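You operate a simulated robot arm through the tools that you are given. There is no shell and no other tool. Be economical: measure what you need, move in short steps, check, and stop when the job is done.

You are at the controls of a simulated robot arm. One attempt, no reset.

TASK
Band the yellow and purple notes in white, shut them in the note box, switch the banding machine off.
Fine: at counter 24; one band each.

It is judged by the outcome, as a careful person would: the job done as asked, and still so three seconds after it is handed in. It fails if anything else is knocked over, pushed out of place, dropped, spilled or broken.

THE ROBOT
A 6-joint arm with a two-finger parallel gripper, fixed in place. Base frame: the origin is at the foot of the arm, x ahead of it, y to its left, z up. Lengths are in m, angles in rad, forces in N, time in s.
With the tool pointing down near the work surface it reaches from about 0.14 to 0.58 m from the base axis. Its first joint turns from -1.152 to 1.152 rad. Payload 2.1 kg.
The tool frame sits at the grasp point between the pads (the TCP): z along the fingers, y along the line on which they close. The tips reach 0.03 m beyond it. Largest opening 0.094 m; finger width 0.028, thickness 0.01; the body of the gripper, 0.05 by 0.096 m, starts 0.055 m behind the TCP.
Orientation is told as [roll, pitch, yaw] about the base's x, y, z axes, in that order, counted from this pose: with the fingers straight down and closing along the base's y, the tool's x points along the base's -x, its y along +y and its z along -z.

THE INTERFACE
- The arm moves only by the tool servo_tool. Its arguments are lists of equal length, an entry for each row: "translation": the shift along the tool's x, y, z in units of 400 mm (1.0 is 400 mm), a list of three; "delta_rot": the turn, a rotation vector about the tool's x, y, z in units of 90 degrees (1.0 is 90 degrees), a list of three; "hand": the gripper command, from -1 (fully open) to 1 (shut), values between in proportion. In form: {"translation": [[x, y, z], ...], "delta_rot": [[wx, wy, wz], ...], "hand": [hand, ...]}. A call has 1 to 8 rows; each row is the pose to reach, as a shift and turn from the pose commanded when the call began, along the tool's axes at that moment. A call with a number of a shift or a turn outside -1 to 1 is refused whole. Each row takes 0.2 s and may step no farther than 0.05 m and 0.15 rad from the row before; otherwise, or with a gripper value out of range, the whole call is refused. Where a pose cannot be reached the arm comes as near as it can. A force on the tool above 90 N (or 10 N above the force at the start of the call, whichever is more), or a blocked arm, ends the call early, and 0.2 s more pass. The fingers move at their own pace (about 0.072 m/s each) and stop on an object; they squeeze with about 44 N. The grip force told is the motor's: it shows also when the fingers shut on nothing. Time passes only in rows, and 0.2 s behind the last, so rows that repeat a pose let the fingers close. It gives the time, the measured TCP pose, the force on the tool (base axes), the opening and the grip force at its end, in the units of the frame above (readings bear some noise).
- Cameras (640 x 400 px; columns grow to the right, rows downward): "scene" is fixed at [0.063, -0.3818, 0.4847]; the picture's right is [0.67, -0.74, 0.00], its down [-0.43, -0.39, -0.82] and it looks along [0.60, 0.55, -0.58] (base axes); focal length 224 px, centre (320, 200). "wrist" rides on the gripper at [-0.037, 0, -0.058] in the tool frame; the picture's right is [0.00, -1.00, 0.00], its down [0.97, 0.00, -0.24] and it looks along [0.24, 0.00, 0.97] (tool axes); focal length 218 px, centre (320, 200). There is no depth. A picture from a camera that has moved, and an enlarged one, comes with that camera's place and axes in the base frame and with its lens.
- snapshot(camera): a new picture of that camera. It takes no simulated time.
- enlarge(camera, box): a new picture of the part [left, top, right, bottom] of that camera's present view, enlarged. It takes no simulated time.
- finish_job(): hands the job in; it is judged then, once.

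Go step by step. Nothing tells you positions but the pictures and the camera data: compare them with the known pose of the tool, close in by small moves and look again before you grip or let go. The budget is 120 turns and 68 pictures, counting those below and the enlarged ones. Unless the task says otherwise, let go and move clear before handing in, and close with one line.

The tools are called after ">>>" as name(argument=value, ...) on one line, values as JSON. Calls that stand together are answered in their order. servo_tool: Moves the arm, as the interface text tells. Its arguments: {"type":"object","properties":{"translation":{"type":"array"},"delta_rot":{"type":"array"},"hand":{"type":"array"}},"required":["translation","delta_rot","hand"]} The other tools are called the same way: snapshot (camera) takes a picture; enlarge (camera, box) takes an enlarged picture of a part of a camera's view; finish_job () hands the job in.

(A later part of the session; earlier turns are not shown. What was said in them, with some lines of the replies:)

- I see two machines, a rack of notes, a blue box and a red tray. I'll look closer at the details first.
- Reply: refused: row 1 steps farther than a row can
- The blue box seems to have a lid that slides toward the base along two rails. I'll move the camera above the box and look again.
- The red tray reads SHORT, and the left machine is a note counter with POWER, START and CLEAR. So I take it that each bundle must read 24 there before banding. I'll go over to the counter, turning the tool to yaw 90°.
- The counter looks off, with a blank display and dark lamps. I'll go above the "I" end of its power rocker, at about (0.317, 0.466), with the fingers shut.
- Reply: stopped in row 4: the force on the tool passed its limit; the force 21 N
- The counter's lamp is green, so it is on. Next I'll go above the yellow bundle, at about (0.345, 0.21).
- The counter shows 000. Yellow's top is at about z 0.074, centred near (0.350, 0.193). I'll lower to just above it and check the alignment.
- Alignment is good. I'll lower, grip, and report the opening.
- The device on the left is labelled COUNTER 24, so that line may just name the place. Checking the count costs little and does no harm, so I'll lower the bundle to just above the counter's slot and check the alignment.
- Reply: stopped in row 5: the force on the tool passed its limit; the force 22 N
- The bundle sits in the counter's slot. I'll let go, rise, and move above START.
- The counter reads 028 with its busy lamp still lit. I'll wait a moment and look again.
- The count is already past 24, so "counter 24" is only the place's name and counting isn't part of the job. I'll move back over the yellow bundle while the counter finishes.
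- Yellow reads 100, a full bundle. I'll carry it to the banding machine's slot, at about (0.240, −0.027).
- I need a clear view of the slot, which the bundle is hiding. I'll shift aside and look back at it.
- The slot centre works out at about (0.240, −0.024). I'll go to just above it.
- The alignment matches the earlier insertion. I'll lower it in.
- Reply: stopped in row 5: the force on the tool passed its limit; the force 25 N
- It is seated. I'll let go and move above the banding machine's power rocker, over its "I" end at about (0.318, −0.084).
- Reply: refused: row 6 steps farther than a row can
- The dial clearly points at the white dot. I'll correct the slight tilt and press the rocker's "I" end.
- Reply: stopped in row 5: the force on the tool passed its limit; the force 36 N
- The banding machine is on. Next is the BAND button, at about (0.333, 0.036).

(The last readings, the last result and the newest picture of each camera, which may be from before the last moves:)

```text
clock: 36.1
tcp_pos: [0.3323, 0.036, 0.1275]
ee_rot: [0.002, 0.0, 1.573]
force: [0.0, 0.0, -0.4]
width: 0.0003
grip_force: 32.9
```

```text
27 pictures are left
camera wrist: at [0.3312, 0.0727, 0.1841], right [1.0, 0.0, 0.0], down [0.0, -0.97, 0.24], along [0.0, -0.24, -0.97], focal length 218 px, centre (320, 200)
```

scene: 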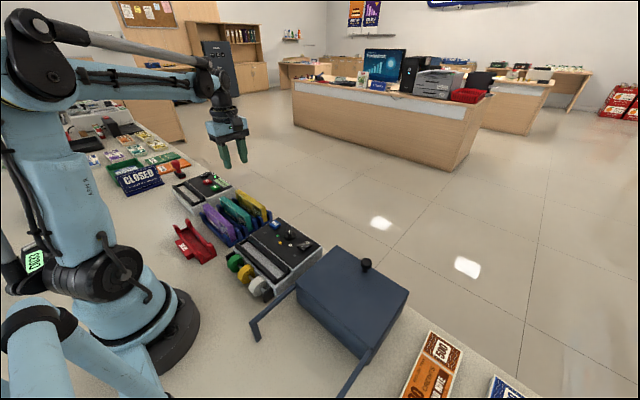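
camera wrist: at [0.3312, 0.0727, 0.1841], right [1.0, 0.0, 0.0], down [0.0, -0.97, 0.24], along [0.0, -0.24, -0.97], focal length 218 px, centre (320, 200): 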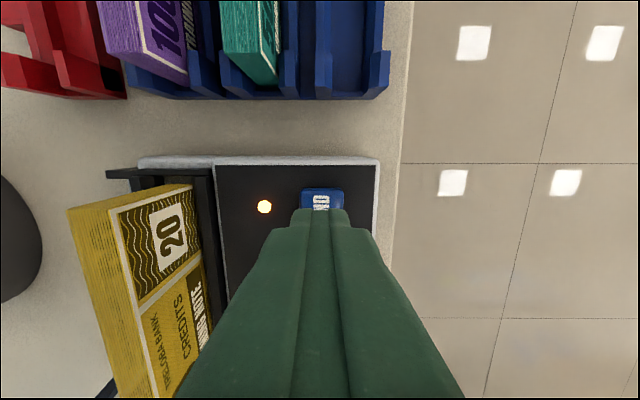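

Banding is under way (amber lamp). Meanwhile I'll go above the box lid's knob, at about (0.367, −0.245), to open it.

>>> servo_tool(translation=[[0, 0, -0.1], [0.1, -0.015, -0.15], [0.2, -0.03, -0.15], [0.3, -0.04, -0.15], [0.4, -0.05, -0.15], [0.5, -0.06, -0.15], [0.6, -0.075, -0.15], [0.7, -0.0875, -0.15]], delta_rot=[[0, 0, 0], [0, 0, 0], [0, 0, 0], [0, 0, 0], [0, 0, 0], [0, 0, 0], [0, 0, 0], [0, 0, 0]], hand=[1, 0, 0, 0, 0, 0, 0, 0])

>>> snapshot(camera="wrist")

>>> enlarge(camera="scene", box=[220, 190, 420, 330])

```text
clock: 37.9
tcp_pos: [0.3658, -0.2424, 0.1856]
ee_rot: [0.003, -0.001, 1.573]
force: [0.1, 0.9, -0.6]
width: 0.0473
grip_force: 0.2
```

```text
26 pictures are left
camera wrist: at [0.3642, -0.2047, 0.2429], right [1.0, 0.0, 0.0], down [0.0, -0.97, 0.24], along [0.0, -0.24, -0.97], focal length 218 px, centre (320, 200)
```

wrist: 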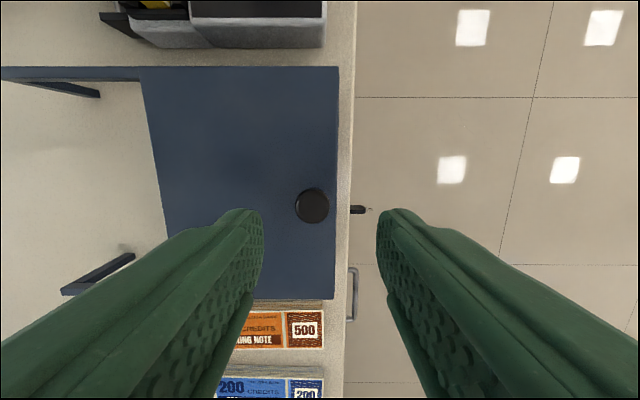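

```text
2.86 times, centred on (320, 260) of scene
camera zoom: at [0.063, -0.3817, 0.4847], right [0.67, -0.74, 0.0], down [-0.43, -0.39, -0.82], along [0.6, 0.55, -0.58], focal length 641 px, centre (320, 29)
```

zoom: 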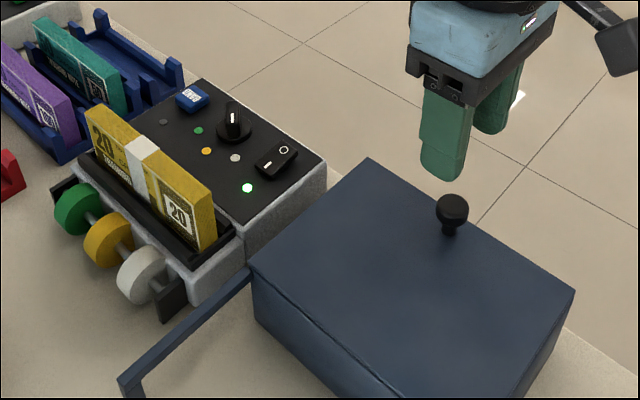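

Yellow now wears a white band. The knob is at about (0.360, −0.244) with its top near z 0.10, so I'll grip it and check.

>>> servo_tool(translation=[[0.004, 0.013, 0.07], [0.004, 0.013, 0.14], [0.004, 0.013, 0.196], [0.004, 0.013, 0.196], [0.004, 0.013, 0.196], [0.004, 0.013, 0.196], [0.004, 0.013, 0.196]], delta_rot=[[0, 0, 0], [0, 0, 0], [0, 0, 0], [0, 0, 0], [0, 0, 0], [0, 0, 0], [0, 0, 0]], hand=[0, 0, 0, 0.9, 0.9, 0.9, 0.9])

```text
clock: 39.5
tcp_pos: [0.3607, -0.2462, 0.1076]
ee_rot: [0.01, -0.002, 1.571]
force: [-27.0, 1.0, -8.1]
width: 0.0233
grip_force: 44.6
```

>>> servo_tool(translation=[[0, 0.05, 0], [0, 0.1, 0], [0, 0.15, 0], [0, 0.2, 0], [0, 0.25, 0], [0, 0.29, 0]], delta_rot=[[0, 0, 0], [0, 0, 0], [0, 0, 0], [0, 0, 0], [0, 0, 0], [0, 0, 0]], hand=[0.9, 0.9, 0.9, 0.9, 0.9, 0.9])

>>> enlarge(camera="scene", box=[220, 190, 440, 350])

```text
clock: 40.9
tcp_pos: [0.2473, -0.2459, 0.1088]
ee_rot: [0.004, 0.001, 1.572]
force: [0.0, -12.8, -36.6]
width: 0.0231
grip_force: 45.3
```

```text
2.50 times, centred on (330, 270) of scene
camera zoom: at [0.0631, -0.3819, 0.4846], right [0.67, -0.74, 0.0], down [-0.43, -0.39, -0.82], along [0.6, 0.55, -0.58], focal length 561 px, centre (295, 25)
```

zoom: 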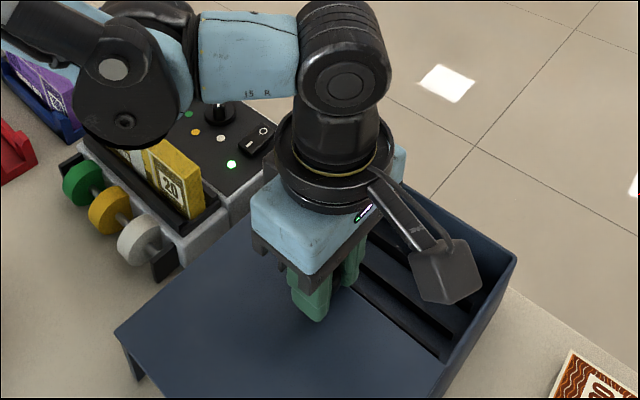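

The lid slid open and there are grooves inside. I'll let go, rise and look into the box.

>>> servo_tool(translation=[[0, 0, 0], [0, 0, 0], [0, 0, -0.1], [0, 0, -0.2], [-0.05, -0.06, -0.25], [-0.1, -0.12, -0.3], [-0.1, -0.18, -0.3]], delta_rot=[[0, 0, 0], [0, 0, 0], [0, 0, 0], [0, 0, 0], [0, 0, 0], [0, 0, 0], [0, 0, 0]], hand=[0, 0, 0, 0, 0, -0.5, -1])

>>> snapshot(camera="wrist")

```text
clock: 42.5
tcp_pos: [0.3179, -0.2052, 0.2289]
ee_rot: [0.004, -0.001, 1.572]
force: [-0.6, -0.1, 0.5]
width: 0.0938
grip_force: 0.0
```

```text
23 pictures are left
camera wrist: at [0.3169, -0.1676, 0.2857], right [1.0, 0.0, 0.0], down [0.0, -0.97, 0.24], along [0.0, -0.24, -0.97], focal length 218 px, centre (320, 200)
```

wrist: 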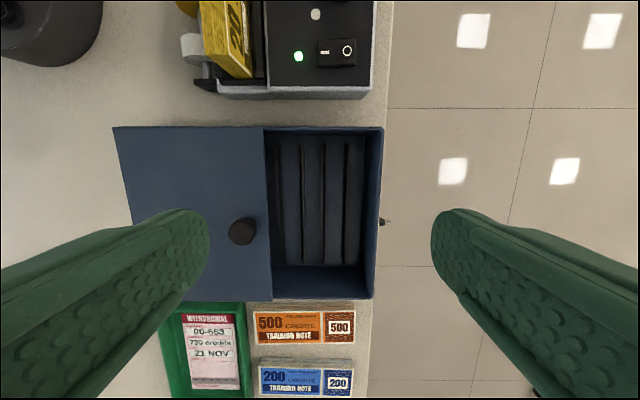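

>>> enlarge(camera="wrist", box=[230, 110, 400, 310])

```text
2.00 times, centred on (315, 210) of wrist
camera zoom: at [0.3169, -0.1676, 0.2857], right [1.0, 0.0, 0.0], down [0.0, -0.97, 0.24], along [0.0, -0.24, -0.97], focal length 436 px, centre (330, 180)
```

zoom: 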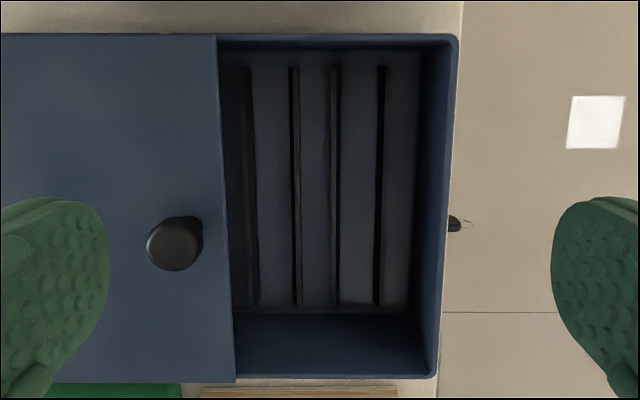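

The box has upright grooves, with usable ones at x ≈ 0.280 and 0.334. The lid edge at 0.264 is too close to the first, so I'll grip the knob again and pull it further.

>>> servo_tool(translation=[[0.05, 0.08, 0], [0.098, 0.16, 0], [0.098, 0.175, 0.1], [0.098, 0.175, 0.2], [0.098, 0.175, 0.302], [0.098, 0.175, 0.302], [0.098, 0.175, 0.302], [0.098, 0.175, 0.302]], delta_rot=[[0, 0, 0], [0, 0, 0], [0, 0, 0], [0, 0, 0], [0, 0, 0], [0, 0, 0], [0, 0, 0], [0, 0, 0]], hand=[0, 0, 0, 0, 0, 0.9, 0.9, 0.9])

>>> servo_tool(translation=[[0, 0.02, 0], [0, 0.04, 0], [0, 0.06, 0], [0, 0.08, 0]], delta_rot=[[0, 0, 0], [0, 0, 0], [0, 0, 0], [0, 0, 0]], hand=[0.9, 0.9, 0.9, 0.9])

```text
clock: 44.3
tcp_pos: [0.2486, -0.245, 0.1051]
ee_rot: [0.005, 0.002, 1.573]
force: [0.9, 0.8, 20.2]
width: 0.0228
grip_force: 45.4
```

```text
clock: 45.3
tcp_pos: [0.2227, -0.2459, 0.1078]
ee_rot: [-0.027, 0.0, 1.581]
force: [77.3, -3.3, -30.3]
width: 0.0486
grip_force: 38.6
```

The lid hit its stop and strained the fingers. I'll ease back, let go and look.

>>> servo_tool(translation=[[0, -0.03, 0], [0, -0.05, 0], [0, -0.05, 0], [0, -0.05, -0.1], [0, -0.05, -0.2], [-0.05, -0.12, -0.3], [-0.1, -0.2, -0.32]], delta_rot=[[0, 0, 0], [0, 0, 0], [0, 0, 0], [0, 0, 0], [0, 0, 0], [0, 0, 0], [0, 0, 0]], hand=[0, 0, 0, 0, 0, -0.5, -1])

>>> snapshot(camera="wrist")

```text
refused: row 6 steps farther than a row can; nothing moved
```

```text
21 pictures are left
camera wrist: at [0.2208, -0.2073, 0.1656], right [1.0, 0.01, 0.03], down [0.0, -0.97, 0.24], along [0.03, -0.24, -0.97], focal length 218 px, centre (320, 200)
```

wrist: 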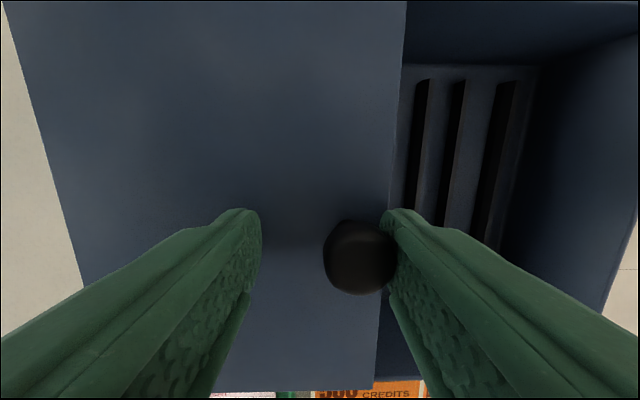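

>>> servo_tool(translation=[[0, -0.03, 0], [0, -0.05, 0], [0, -0.05, 0], [0, -0.05, -0.1], [0, -0.05, -0.2], [-0.05, -0.1, -0.27], [-0.1, -0.17, -0.31], [-0.1, -0.2, -0.31]], delta_rot=[[0, 0, 0], [0, 0, 0], [0, 0, 0], [0, 0, 0], [0, 0, 0], [0, 0, 0], [0, 0, 0], [0, 0, 0]], hand=[0, 0, 0, 0, 0, -0.5, -1, -1])

>>> enlarge(camera="wrist", box=[80, 100, 400, 310])

```text
clock: 47.1
tcp_pos: [0.2955, -0.205, 0.232]
ee_rot: [0.004, 0.0, 1.572]
force: [0.5, 0.7, 0.5]
width: 0.0938
grip_force: 0.1
```

```text
1.90 times, centred on (240, 205) of wrist
camera zoom: at [0.2951, -0.1682, 0.2897], right [1.0, 0.0, 0.0], down [0.0, -0.97, 0.24], along [0.0, -0.24, -0.97], focal length 416 px, centre (472, 190)
```

zoom: 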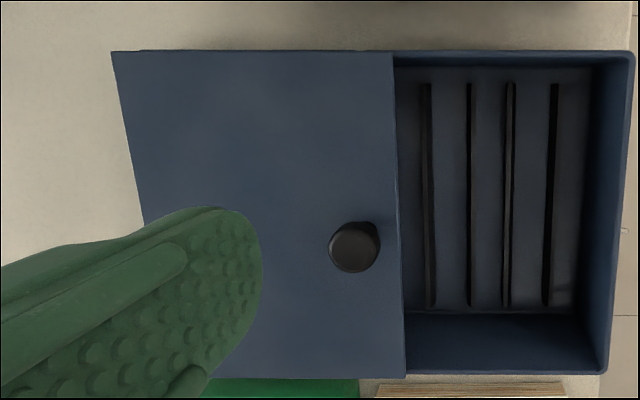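

The lid edge is now at x ≈ 0.255, which is enough. I'll go back for the banded yellow bundle.

>>> servo_tool(translation=[[-0.1, 0.03, 0], [-0.2, 0.06, 0], [-0.3, 0.09, 0], [-0.4, 0.12, 0], [-0.4575, 0.1375, 0.03], [-0.4575, 0.1375, 0.13], [-0.4575, 0.1375, 0.13]], delta_rot=[[0, 0, 0], [0, 0, 0], [0, 0, 0], [0, 0, 0], [0, 0, 0], [0, 0, 0], [0, 0, 0]], hand=[0.1, 0.1, 0.1, 0.1, 0.1, 0.1, 0.1])

>>> snapshot(camera="wrist")

```text
clock: 48.7
tcp_pos: [0.2409, -0.0224, 0.1762]
ee_rot: [0.003, 0.0, 1.572]
force: [0.3, -0.1, -0.1]
width: 0.042
grip_force: 0.1
```

```text
19 pictures are left
camera wrist: at [0.2413, 0.0138, 0.2344], right [1.0, 0.0, 0.0], down [0.0, -0.97, 0.24], along [0.0, -0.24, -0.97], focal length 218 px, centre (320, 200)
```

wrist: 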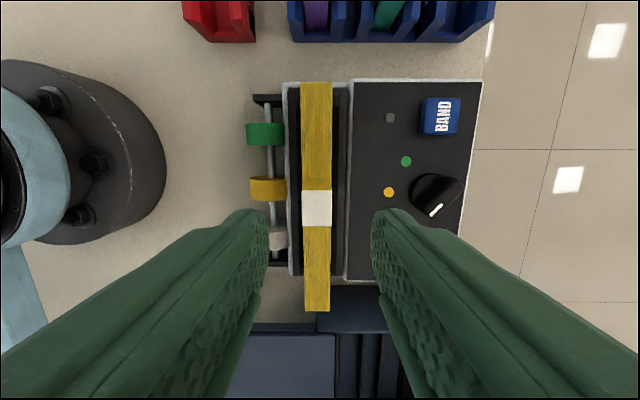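

>>> servo_tool(translation=[[0.0075, 0.005, 0.08], [0.0075, 0.005, 0.17], [0.0075, 0.005, 0.17], [0.0075, 0.005, 0.17], [0.0075, 0.005, 0.17], [0.0075, 0.005, 0.07], [0.0075, 0.005, -0.04], [0.0075, 0.005, -0.08]], delta_rot=[[0, 0, 0], [0, 0, 0], [0, 0, 0], [0, 0, 0], [0, 0, 0], [0, 0, 0], [0, 0, 0], [0, 0, 0]], hand=[0.1, 0.1, 1, 1, 1, 1, 1, 1])

```text
clock: 50.5
tcp_pos: [0.2361, -0.0246, 0.2084]
ee_rot: [0.004, 0.0, 1.572]
force: [-0.9, -0.5, -1.0]
width: 0.017
grip_force: 44.2
```

>>> servo_tool(translation=[[0.09, -0.04, 0], [0.18, -0.08, 0], [0.27, -0.12, 0], [0.36, -0.16, 0], [0.45, -0.2, 0], [0.5515, -0.245, 0.02], [0.5515, -0.245, 0.11], [0.5515, -0.245, 0.11]], delta_rot=[[0, 0, 0], [0, 0, 0], [0, 0, 0], [0, 0, 0], [0, 0, 0], [0, 0, 0], [0, 0, 0], [0, 0, 0]], hand=[1, 1, 1, 1, 1, 1, 1, 1])

>>> snapshot(camera="wrist")

>>> enlarge(camera="scene", box=[270, 190, 450, 350])

```text
clock: 52.3
tcp_pos: [0.3381, -0.2453, 0.1668]
ee_rot: [0.005, 0.0, 1.575]
force: [0.6, -0.3, -1.5]
width: 0.0169
grip_force: 44.3
```

```text
18 pictures are left
camera wrist: at [0.3358, -0.2077, 0.2258], right [1.0, 0.0, 0.0], down [0.0, -0.97, 0.24], along [0.0, -0.24, -0.97], focal length 218 px, centre (320, 200)
```

wrist: 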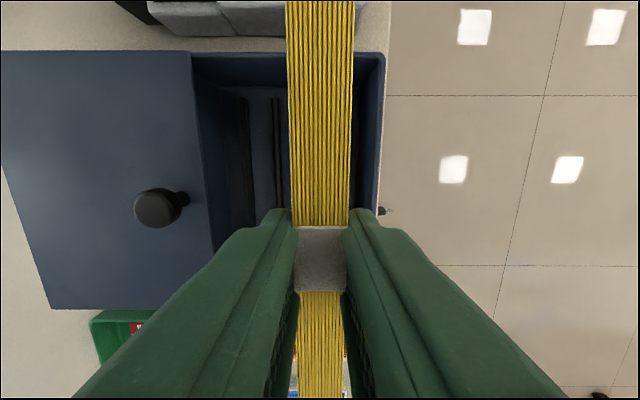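

```text
2.50 times, centred on (360, 270) of scene
camera zoom: at [0.063, -0.3818, 0.4847], right [0.67, -0.74, 0.0], down [-0.43, -0.39, -0.82], along [0.6, 0.55, -0.58], focal length 561 px, centre (220, 25)
```

zoom: 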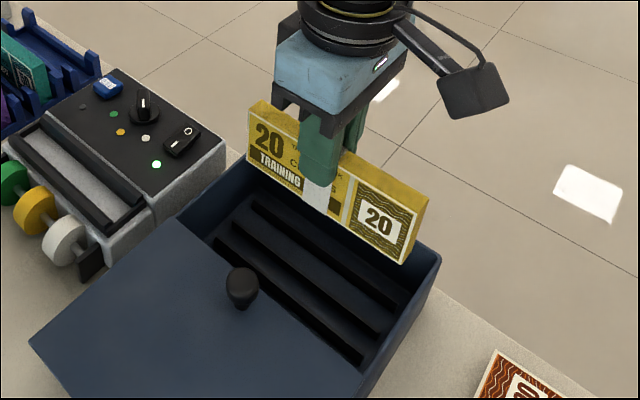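

>>> servo_tool(translation=[[0, 0.005, 0.06], [0, 0.005, 0.11], [0, 0.005, 0.15], [0, 0.005, 0.175], [0, 0.005, 0.2], [0, 0.005, 0.215], [0, 0.005, 0.23], [0, 0.005, 0.24]], delta_rot=[[0, 0, 0], [0, 0, 0], [0, 0, 0], [0, 0, 0], [0, 0, 0], [0, 0, 0], [0, 0, 0], [0, 0, 0]], hand=[1, 1, 1, 1, 1, 1, 1, 1])

>>> enlarge(camera="scene", box=[270, 190, 450, 350])

```text
clock: 54.1
tcp_pos: [0.3342, -0.2465, 0.0711]
ee_rot: [0.005, 0.0, 1.573]
force: [-2.7, 1.8, 41.4]
width: 0.0176
grip_force: 44.4
```

```text
2.50 times, centred on (360, 270) of scene
camera zoom: at [0.0628, -0.3817, 0.4849], right [0.67, -0.74, 0.0], down [-0.43, -0.39, -0.82], along [0.6, 0.55, -0.58], focal length 561 px, centre (220, 25)
```

zoom: 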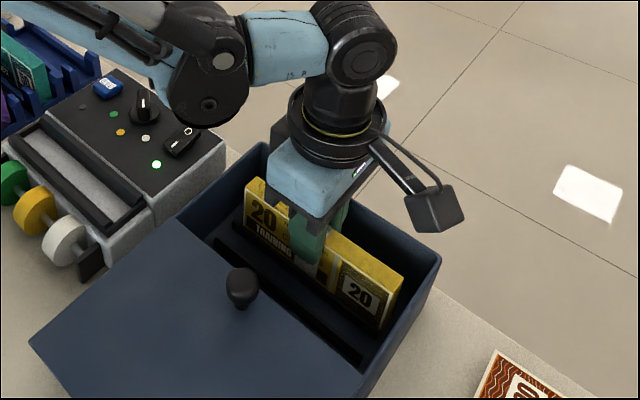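

Yellow is seated in the box. I'll release it and head for the purple bundle, at about (0.240, 0.193).

>>> servo_tool(translation=[[0, 0, -0.01], [0, 0, -0.01], [0, 0, -0.11], [0, 0, -0.22], [0, 0, -0.33], [-0.11, 0.02, -0.33], [-0.22, 0.05, -0.33], [-0.33, 0.08, -0.33]], delta_rot=[[0, 0, 0], [0, 0, 0], [0, 0, 0], [0, 0, 0], [0, 0, 0], [0, 0, 0], [0, 0, 0], [0, 0, 0]], hand=[0.36, 0.36, 0.36, 0.36, 0.3, 0.1, 0.1, 0.1])

>>> servo_tool(translation=[[-0.11, 0.025, 0], [-0.22, 0.05, 0], [-0.33, 0.075, 0], [-0.44, 0.1, 0], [-0.55, 0.125, 0], [-0.66, 0.145, 0], [-0.77, 0.155, 0.0], [-0.77, 0.155, 0.0]], delta_rot=[[0, 0, 0], [0, 0, 0], [0, 0, 0], [0, 0, 0], [0, 0, 0], [0, 0, 0], [0, 0, 0], [0, 0, 0]], hand=[0.1, 0.1, 0.1, 0.1, 0.1, 0.1, 0.1, 0.1])

>>> snapshot(camera="wrist")

```text
clock: 55.9
tcp_pos: [0.3032, -0.1116, 0.201]
ee_rot: [0.004, 0.0, 1.572]
force: [0.7, -0.2, -0.5]
width: 0.0425
grip_force: 0.1
```

```text
clock: 57.7
tcp_pos: [0.2382, 0.1956, 0.2003]
ee_rot: [0.004, 0.001, 1.574]
force: [0.0, 0.0, 0.2]
width: 0.0423
grip_force: 0.0
```

```text
15 pictures are left
camera wrist: at [0.2377, 0.2332, 0.2584], right [1.0, 0.0, 0.0], down [0.0, -0.97, 0.24], along [0.0, -0.24, -0.97], focal length 218 px, centre (320, 200)
```

wrist: 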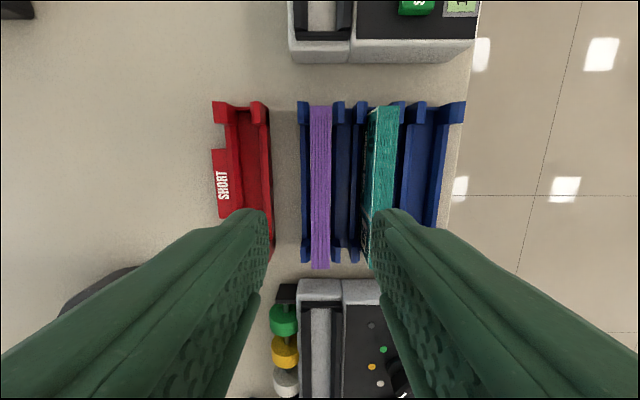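

>>> servo_tool(translation=[[0.008, 0, 0.1], [0.008, 0, 0.2], [0.008, 0, 0.302], [0.008, 0, 0.302], [0.008, 0, 0.302], [0.008, 0, 0.302], [0.008, 0, 0.2], [0.008, 0, 0.09]], delta_rot=[[0, 0, 0], [0, 0, 0], [0, 0, 0], [0, 0, 0], [0, 0, 0], [0, 0, 0], [0, 0, 0], [0, 0, 0]], hand=[0.25, 0.25, 0.25, 1, 1, 1, 1, 1])

>>> enlarge(camera="scene", box=[150, 130, 310, 270])

```text
clock: 59.5
tcp_pos: [0.2386, 0.1921, 0.1687]
ee_rot: [0.005, -0.001, 1.574]
force: [0.5, 1.0, -0.8]
width: 0.0168
grip_force: 44.3
```

```text
2.86 times, centred on (230, 200) of scene
camera zoom: at [0.063, -0.3818, 0.4847], right [0.67, -0.74, 0.0], down [-0.43, -0.39, -0.82], along [0.6, 0.55, -0.58], focal length 641 px, centre (577, 200)
```

zoom: 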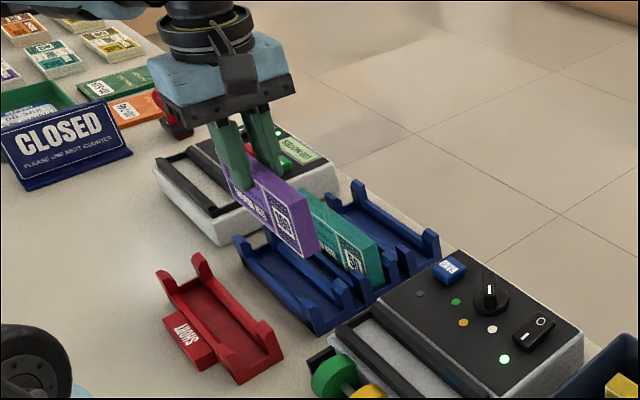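

I have purple. Next it goes to just above the banding slot.

>>> servo_tool(translation=[[0, 0, -0.06], [0.11, 0, -0.06], [0.22, 0, -0.06], [0.33, 0, -0.06], [0.44, 0, -0.06], [0.54, -0.002, -0.05], [0.54, -0.002, 0.06], [0.54, -0.002, 0.06]], delta_rot=[[0, 0, 0], [0, 0, 0], [0, 0, 0], [0, 0, 0], [0, 0, 0], [0, 0, 0], [0, 0, 0], [0, 0, 0]], hand=[1, 1, 1, 1, 1, 1, 1, 1])

>>> snapshot(camera="wrist")

```text
clock: 61.3
tcp_pos: [0.2423, -0.0268, 0.142]
ee_rot: [0.004, 0.001, 1.572]
force: [0.8, -0.5, -0.7]
width: 0.017
grip_force: 43.7
```

```text
13 pictures are left
camera wrist: at [0.2409, 0.0104, 0.2006], right [1.0, 0.0, 0.0], down [0.0, -0.97, 0.24], along [0.0, -0.24, -0.97], focal length 218 px, centre (320, 200)
```

wrist: 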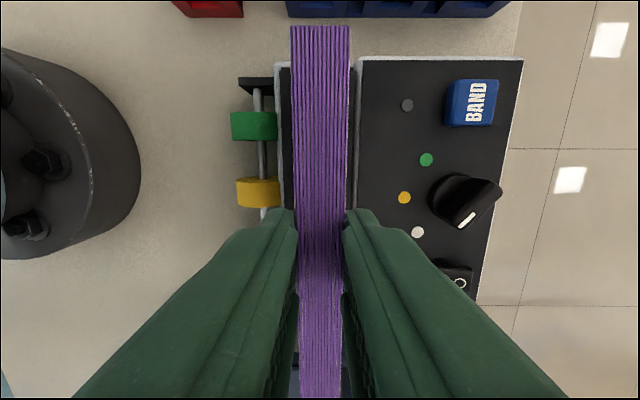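

>>> servo_tool(translation=[[-0.0155, 0.001, 0.025], [-0.0155, 0.001, 0.05], [-0.0155, 0.001, 0.075], [-0.0155, 0.001, 0.09], [-0.0155, 0.001, 0.11]], delta_rot=[[0, 0, 0], [0, 0, 0], [0, 0, 0], [0, 0, 0], [0, 0, 0]], hand=[1, 1, 1, 1, 1])

>>> enlarge(camera="scene", box=[210, 190, 350, 300])

```text
clock: 62.4
tcp_pos: [0.2416, -0.0186, 0.1061]
ee_rot: [0.012, -0.001, 1.572]
force: [-3.6, 0.8, 22.3]
width: 0.0173
grip_force: 44.0
stopped in row 5: the force on the tool passed its limit (the readings are from after the stop); the commanded pose is now the measured one
```

```text
3.64 times, centred on (280, 245) of scene
camera zoom: at [0.0629, -0.3818, 0.4848], right [0.67, -0.74, 0.0], down [-0.43, -0.39, -0.82], along [0.6, 0.55, -0.58], focal length 816 px, centre (466, 36)
```

zoom: 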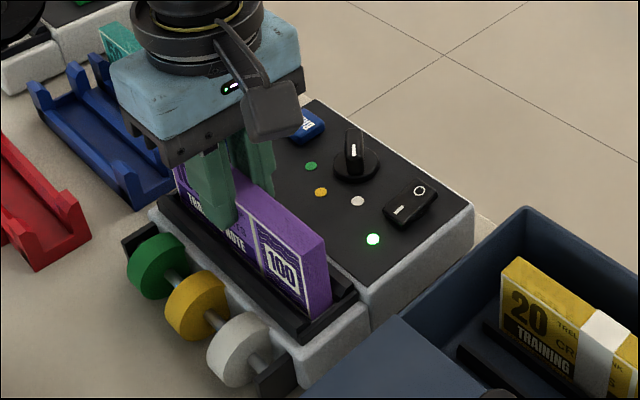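

>>> servo_tool(translation=[[0, 0, 0], [0, 0, 0], [0, 0, -0.09], [0, 0, -0.18], [-0.045, -0.075, -0.18], [-0.09, -0.15, -0.18], [-0.135, -0.2275, -0.15], [-0.135, -0.2275, -0.035]], delta_rot=[[0, 0, 0], [0, 0, 0], [0, 0, 0], [0.006, 0, 0], [0.006, 0, 0], [0.006, 0, 0], [0.006, 0, 0], [0.006, 0, 0]], hand=[0.1, 0.1, 0.1, 0.1, 1, 1, 1, 1])

>>> snapshot(camera="wrist")

```text
clock: 64.2
tcp_pos: [0.3297, 0.0371, 0.1184]
ee_rot: [0.003, -0.003, 1.573]
force: [-0.4, -0.2, -0.3]
width: 0.0
grip_force: 32.9
```

```text
11 pictures are left
camera wrist: at [0.3287, 0.0737, 0.1765], right [1.0, 0.0, 0.0], down [0.0, -0.97, 0.24], along [0.0, -0.24, -0.97], focal length 218 px, centre (320, 200)
```

wrist: 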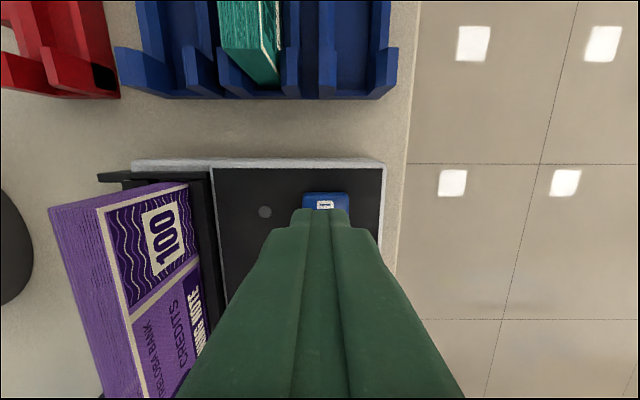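

>>> servo_tool(translation=[[0, -0.006, 0.045], [0, -0.006, 0.065], [0, -0.006, 0.077], [0, -0.006, 0.087]], delta_rot=[[0, 0, 0], [0, 0, 0], [0, 0, 0], [0, 0, 0]], hand=[1, 1, 1, 1])

>>> servo_tool(translation=[[0, 0, -0.08], [0, 0, -0.16], [0.07, 0.08, -0.2], [0.135, 0.16, -0.23], [0.135, 0.22, -0.23], [0.135, 0.22, -0.23], [0.135, 0.22, -0.23], [0.135, 0.22, -0.23]], delta_rot=[[0, 0, 0], [0, 0, 0], [0, 0, 0], [0, 0, 0], [0, 0, 0], [0, 0, 0], [0, 0, 0], [0, 0, 0]], hand=[1, 1, 1, 0.1, 0.1, 0.1, 0.1, 0.1])

>>> snapshot(camera="wrist")

```text
clock: 65.2
tcp_pos: [0.3338, 0.0356, 0.0854]
ee_rot: [0.003, -0.002, 1.573]
force: [-5.3, 3.0, 18.7]
width: 0.0
grip_force: 32.9
```

```text
clock: 67.0
tcp_pos: [0.2501, -0.0169, 0.1753]
ee_rot: [0.001, -0.002, 1.574]
force: [-0.5, 0.0, 0.5]
width: 0.0423
grip_force: 0.1
```

```text
10 pictures are left
camera wrist: at [0.2473, 0.0204, 0.234], right [1.0, 0.0, 0.0], down [0.0, -0.97, 0.24], along [0.0, -0.24, -0.97], focal length 218 px, centre (320, 200)
```

wrist: 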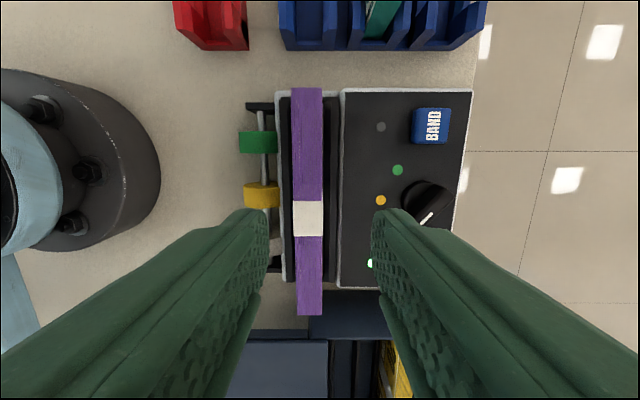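

Purple is banded in white. I'll grip and lift it.

>>> servo_tool(translation=[[0.014, 0.0178, 0.0], [0.014, 0.0178, 0.09], [0.014, 0.0178, 0.171], [0.014, 0.0178, 0.171], [0.014, 0.0178, 0.171], [0.014, 0.0178, 0.171], [0.014, 0.0178, 0.07], [0.014, 0.0178, -0.04]], delta_rot=[[0, 0, 0], [0, 0, 0], [0, 0, 0], [0, 0, 0], [0, 0, 0], [0, 0, 0], [0, 0, 0], [0, 0, 0]], hand=[0.1, 0.1, 0.1, 1, 1, 1, 1, 1])

```text
clock: 68.8
tcp_pos: [0.2395, -0.0236, 0.1904]
ee_rot: [0.001, -0.003, 1.572]
force: [-0.1, 0.4, -1.6]
width: 0.0172
grip_force: 44.1
```

>>> servo_tool(translation=[[0.05, -0.01, -0.05], [0.16, -0.03, -0.05], [0.27, -0.05, -0.05], [0.38, -0.075, -0.05], [0.48, -0.1, -0.05], [0.556, -0.1075, -0.03], [0.556, -0.1075, 0.06], [0.556, -0.1075, 0.06]], delta_rot=[[0, 0, 0], [0, 0, 0], [0, 0, 0], [0, 0, 0], [0, 0, 0], [0, 0, 0], [0, 0, 0], [0, 0, 0]], hand=[1, 1, 1, 1, 1, 1, 1, 1])

>>> snapshot(camera="wrist")

```text
clock: 70.6
tcp_pos: [0.2851, -0.2496, 0.1666]
ee_rot: [0.003, -0.002, 1.572]
force: [-0.2, 0.1, -1.9]
width: 0.0172
grip_force: 44.3
```

```text
9 pictures are left
camera wrist: at [0.2829, -0.2124, 0.2236], right [1.0, 0.0, 0.0], down [0.0, -0.97, 0.24], along [0.0, -0.24, -0.97], focal length 218 px, centre (320, 200)
```

wrist: 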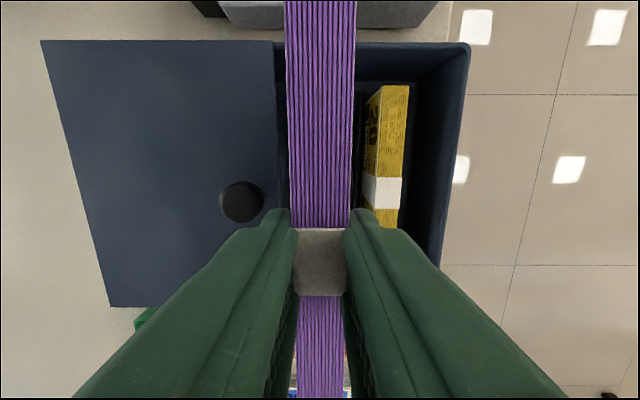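

>>> servo_tool(translation=[[-0.007, 0.004, 0.06], [-0.007, 0.004, 0.11], [-0.007, 0.004, 0.15], [-0.007, 0.004, 0.175], [-0.007, 0.004, 0.2], [-0.007, 0.004, 0.215], [-0.007, 0.004, 0.225], [-0.007, 0.004, 0.235]], delta_rot=[[0, 0, 0], [0, 0, 0], [0, 0, 0], [0, 0, 0], [0, 0, 0], [0, 0, 0], [0, 0, 0], [0, 0, 0]], hand=[1, 1, 1, 1, 1, 1, 1, 1])

>>> enlarge(camera="scene", box=[270, 190, 450, 350])

```text
clock: 72.4
tcp_pos: [0.2815, -0.2441, 0.0751]
ee_rot: [0.003, -0.001, 1.573]
force: [0.9, -0.6, -0.6]
width: 0.017
grip_force: 44.1
```

```text
2.50 times, centred on (360, 270) of scene
camera zoom: at [0.063, -0.3818, 0.4847], right [0.67, -0.74, 0.0], down [-0.43, -0.39, -0.82], along [0.6, 0.55, -0.58], focal length 561 px, centre (220, 25)
```

zoom: 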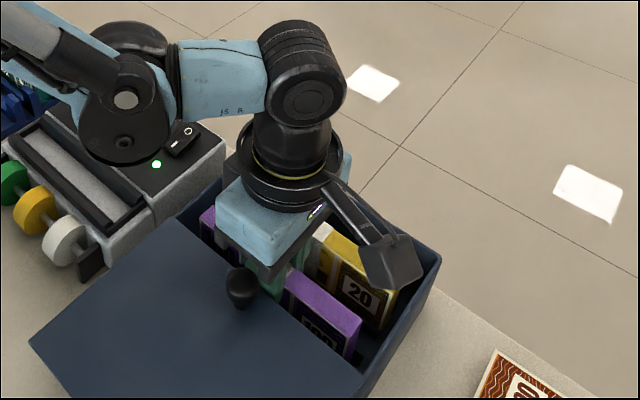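

>>> servo_tool(translation=[[0, 0, 0.006], [0, 0, 0.012], [0, 0, 0.016]], delta_rot=[[0, 0, 0], [0, 0, 0], [0, 0, 0]], hand=[1, 1, 1])

```text
clock: 73.4
tcp_pos: [0.2825, -0.2445, 0.0702]
ee_rot: [0.007, -0.005, 1.571]
force: [-1.6, 0.9, 23.0]
width: 0.0172
grip_force: 43.8
stopped in row 3: the force on the tool passed its limit (the readings are from after the stop); the commanded pose is now the measured one
```

Purple is seated. I'll release it gently, rise and check.

>>> servo_tool(translation=[[0, 0, -0.005], [0, 0, -0.005], [0, 0, -0.06], [0, 0, -0.15], [0, 0, -0.25], [-0.05, 0.0, -0.34]], delta_rot=[[0, 0, 0], [0, 0, 0], [0, 0, 0], [0, 0, 0], [0, 0, 0], [0, 0, 0]], hand=[0.4, 0.4, 0.4, 0.4, 0, -0.5])

>>> snapshot(camera="wrist")

```text
clock: 74.8
tcp_pos: [0.2821, -0.2243, 0.2073]
ee_rot: [0.003, -0.003, 1.572]
force: [-0.8, 0.8, -0.7]
width: 0.0708
grip_force: 0.0
```

```text
7 pictures are left
camera wrist: at [0.2822, -0.1878, 0.2651], right [1.0, 0.0, 0.0], down [0.0, -0.97, 0.24], along [0.0, -0.24, -0.97], focal length 218 px, centre (320, 200)
```

wrist: 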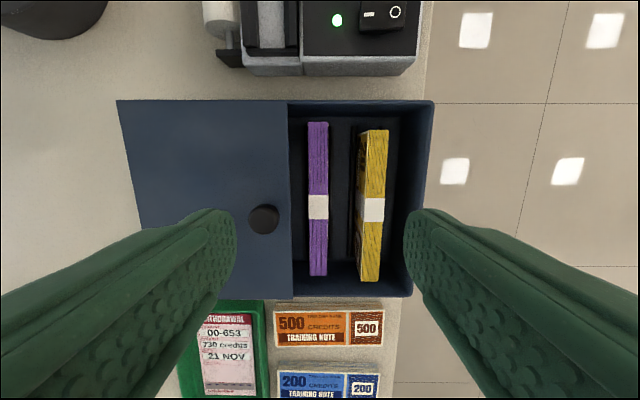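

Both bundles are in the box. I'll grip the lid knob, at about (0.2385, −0.244), to close it.

>>> servo_tool(translation=[[0.025, 0.055, 0], [0.05, 0.109, 0.02], [0.05, 0.109, 0.13], [0.05, 0.109, 0.25], [0.05, 0.109, 0.25], [0.05, 0.109, 0.25], [0.05, 0.109, 0.25]], delta_rot=[[0, 0, 0], [0, 0, 0], [0, 0, 0], [0, 0, 0], [0, 0, 0], [0, 0, 0], [0, 0, 0]], hand=[0, 0, 0, 0, 0.9, 0.9, 0.9])

>>> servo_tool(translation=[[0, -0.05, 0], [0, -0.1, 0], [0, -0.15, 0], [0, -0.2, 0], [0, -0.25, 0], [0, -0.28, 0], [0, -0.3, 0]], delta_rot=[[0, 0, 0], [0, 0, 0], [0, 0, 0], [0, 0, 0], [0, 0, 0], [0, 0, 0], [0, 0, 0]], hand=[0.9, 0.9, 0.9, 0.9, 0.9, 0.9, 0.9])

```text
clock: 76.4
tcp_pos: [0.2397, -0.2475, 0.1077]
ee_rot: [0.003, -0.002, 1.573]
force: [-0.7, -0.6, -11.1]
width: 0.0232
grip_force: 45.0
```

```text
clock: 78.0
tcp_pos: [0.3594, -0.2457, 0.1053]
ee_rot: [0.004, -0.001, 1.571]
force: [-0.9, -22.8, 14.1]
width: 0.023
grip_force: 44.1
```

>>> servo_tool(translation=[[0, -0.006, 0], [0, -0.012, 0]], delta_rot=[[0, 0, 0], [0, 0, 0]], hand=[0.9, 0.9])

```text
clock: 78.6
tcp_pos: [0.3605, -0.2469, 0.105]
ee_rot: [0.015, 0.001, 1.569]
force: [-24.1, -16.5, -6.0]
width: 0.0229
grip_force: 45.2
```

The lid is at its stop, closed. I'll release it and go to the banding machine's "O" end, at about (0.348, −0.085).

>>> servo_tool(translation=[[0, 0, 0], [0, 0, 0], [0, 0, -0.09], [0, 0, -0.16], [-0.11, 0.01, -0.16], [-0.22, 0.02, -0.16], [-0.33, 0.025, -0.16], [-0.405, 0.034, -0.09]], delta_rot=[[0, 0, 0], [0, 0, 0], [0, 0, 0], [0, 0, 0], [0, 0, 0], [0, 0, 0], [0, 0, 0], [0, 0, 0]], hand=[0, 0, 0, 0, 1, 1, 1, 1])

>>> snapshot(camera="wrist")

```text
clock: 80.4
tcp_pos: [0.3468, -0.0809, 0.1414]
ee_rot: [0.003, -0.004, 1.572]
force: [-0.4, 0.8, -0.4]
width: 0.0
grip_force: 32.3
```

```text
6 pictures are left
camera wrist: at [0.3465, -0.0435, 0.1998], right [1.0, 0.0, 0.0], down [0.0, -0.97, 0.24], along [0.0, -0.24, -0.97], focal length 218 px, centre (320, 200)
```

wrist: 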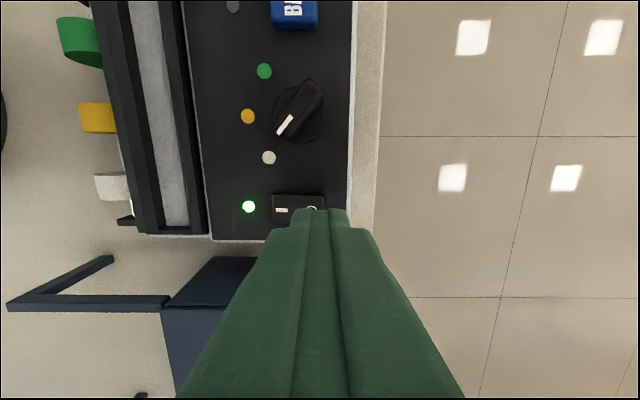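

>>> servo_tool(translation=[[0.01, 0, 0.06], [0.01, 0, 0.1], [0.01, 0, 0.115], [0.01, 0, 0.125], [0.01, 0, 0.135]], delta_rot=[[0, 0, 0], [0, 0, 0], [0, 0, 0], [0, 0, 0], [0, 0, 0]], hand=[1, 1, 1, 1, 1])

>>> servo_tool(translation=[[0, 0, -0.1], [0, 0, -0.2], [-0.11, 0, -0.28], [-0.22, 0, -0.3]], delta_rot=[[0, 0, 0], [0, 0, 0], [0, 0, 0], [0, 0, 0]], hand=[1, 1, 1, 1])

>>> enlarge(camera="scene", box=[200, 170, 440, 350])

```text
clock: 81.7
tcp_pos: [0.3489, -0.0853, 0.0904]
ee_rot: [0.008, -0.005, 1.573]
force: [0.9, 0.1, 27.6]
width: 0.0
grip_force: 32.7
stopped in row 5: the force on the tool passed its limit (the readings are from after the stop); the commanded pose is now the measured one
```

```text
refused: row 3 steps farther than a row can; nothing moved
```

```text
2.22 times, centred on (320, 260) of scene
camera zoom: at [0.0629, -0.3817, 0.4848], right [0.67, -0.74, 0.0], down [-0.43, -0.39, -0.82], along [0.6, 0.55, -0.58], focal length 498 px, centre (320, 67)
```

zoom: 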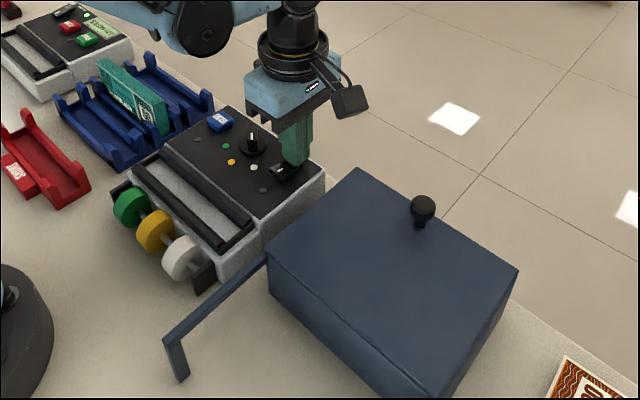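

The banding machine's lamp is out and the lid is shut. I also switched the counter on, so I'll go and switch it back off.

>>> servo_tool(translation=[[0, 0, -0.1], [0, 0, -0.2], [-0.11, 0, -0.24], [-0.22, 0, -0.25], [-0.33, 0, -0.25], [-0.44, 0, -0.25], [-0.55, 0, -0.25], [-0.66, 0, -0.25]], delta_rot=[[0, 0, 0], [0, 0, 0], [0, 0, 0], [0, 0, 0], [0, 0, 0], [0, 0, 0], [0, 0, 0], [0, 0, 0]], hand=[1, 1, 1, 1, 1, 1, 1, 1])

>>> servo_tool(translation=[[-0.11, 0.002, 0], [-0.22, 0.004, 0], [-0.33, 0.006, 0], [-0.44, 0.008, 0], [-0.55, 0.01, 0], [-0.66, 0.011, 0.01], [-0.708, 0.011, 0.1], [-0.708, 0.011, 0.14]], delta_rot=[[0, 0, 0], [0, 0, 0], [0, 0, 0], [0, 0, 0], [0, 0, 0], [0, 0, 0], [0, 0, 0], [0, 0, 0]], hand=[1, 1, 1, 1, 1, 1, 1, 1])

>>> snapshot(camera="wrist")

```text
clock: 83.5
tcp_pos: [0.3491, 0.1784, 0.1941]
ee_rot: [0.006, -0.007, 1.573]
force: [0.4, -0.2, -0.8]
width: 0.0
grip_force: 33.1
```

```text
clock: 85.3
tcp_pos: [0.3454, 0.4619, 0.1377]
ee_rot: [0.007, -0.005, 1.574]
force: [-0.1, -0.7, 0.2]
width: 0.0
grip_force: 33.6
```

```text
4 pictures are left
camera wrist: at [0.3436, 0.4996, 0.196], right [1.0, 0.0, -0.01], down [0.0, -0.97, 0.23], along [-0.01, -0.23, -0.97], focal length 218 px, centre (320, 200)
```

wrist: 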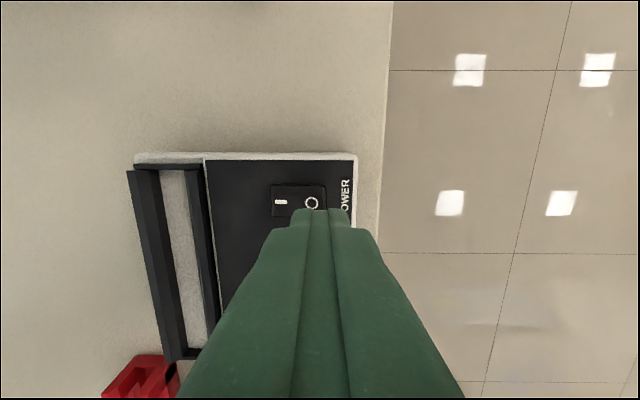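

>>> servo_tool(translation=[[-0.005, 0.002, 0.06], [-0.005, 0.002, 0.095], [-0.005, 0.002, 0.11], [-0.005, 0.002, 0.12], [-0.005, 0.002, 0.13]], delta_rot=[[0, 0, 0], [0, 0, 0], [0, 0, 0], [0, 0, 0], [0, 0, 0]], hand=[1, 1, 1, 1, 1])

>>> servo_tool(translation=[[0, 0, -0.1], [0, 0, -0.2], [0.05, 0.05, -0.28], [0.1, 0.1, -0.35], [0.15, 0.15, -0.4]], delta_rot=[[0, 0, 0], [0, 0, 0], [0, 0, 0], [0, 0, 0], [0, 0, 0]], hand=[1, 1, 1, 1, 0])

>>> snapshot(camera="scene")

>>> snapshot(camera="wrist")

```text
clock: 86.7
tcp_pos: [0.3452, 0.4647, 0.0902]
ee_rot: [0.008, -0.007, 1.571]
force: [1.1, 0.9, 17.5]
width: 0.0
grip_force: 32.3
stopped in row 5: the force on the tool passed its limit (the readings are from after the stop); the commanded pose is now the measured one
```

```text
clock: 87.9
tcp_pos: [0.2844, 0.4055, 0.2488]
ee_rot: [0.006, -0.009, 1.574]
force: [0.3, 0.7, 1.4]
width: 0.0473
grip_force: 0.4
```

```text
3 pictures are left
```

scene: 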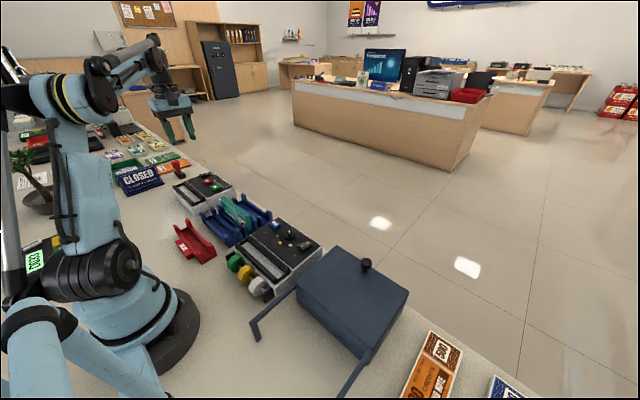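

```text
2 pictures are left
camera wrist: at [0.2831, 0.4432, 0.3059], right [1.0, 0.0, -0.01], down [0.0, -0.97, 0.23], along [-0.01, -0.23, -0.97], focal length 218 px, centre (320, 200)
```

wrist: 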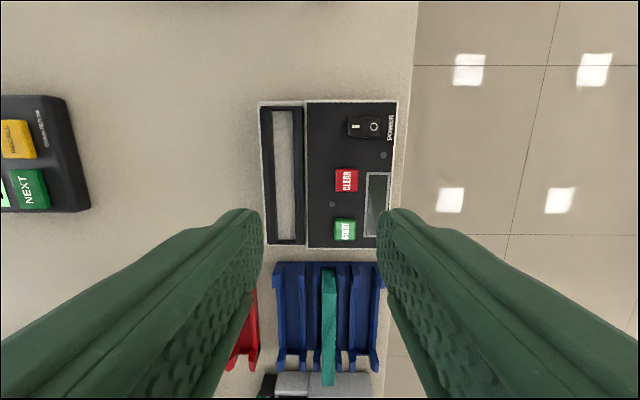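

Both machines are off, the lid is shut on the two banded bundles, and the arm is clear. I'm handing in now.

>>> finish_job()

```text
The job is handed in.
```

The yellow and purple bundles each have one white band and are shut in the note box, and the banding machine is off. I took "counter 24" as the place name because the queue terminal is labelled that. I ran only yellow through the note counter (it read 100), did not count purple, and switched the note counter back off.
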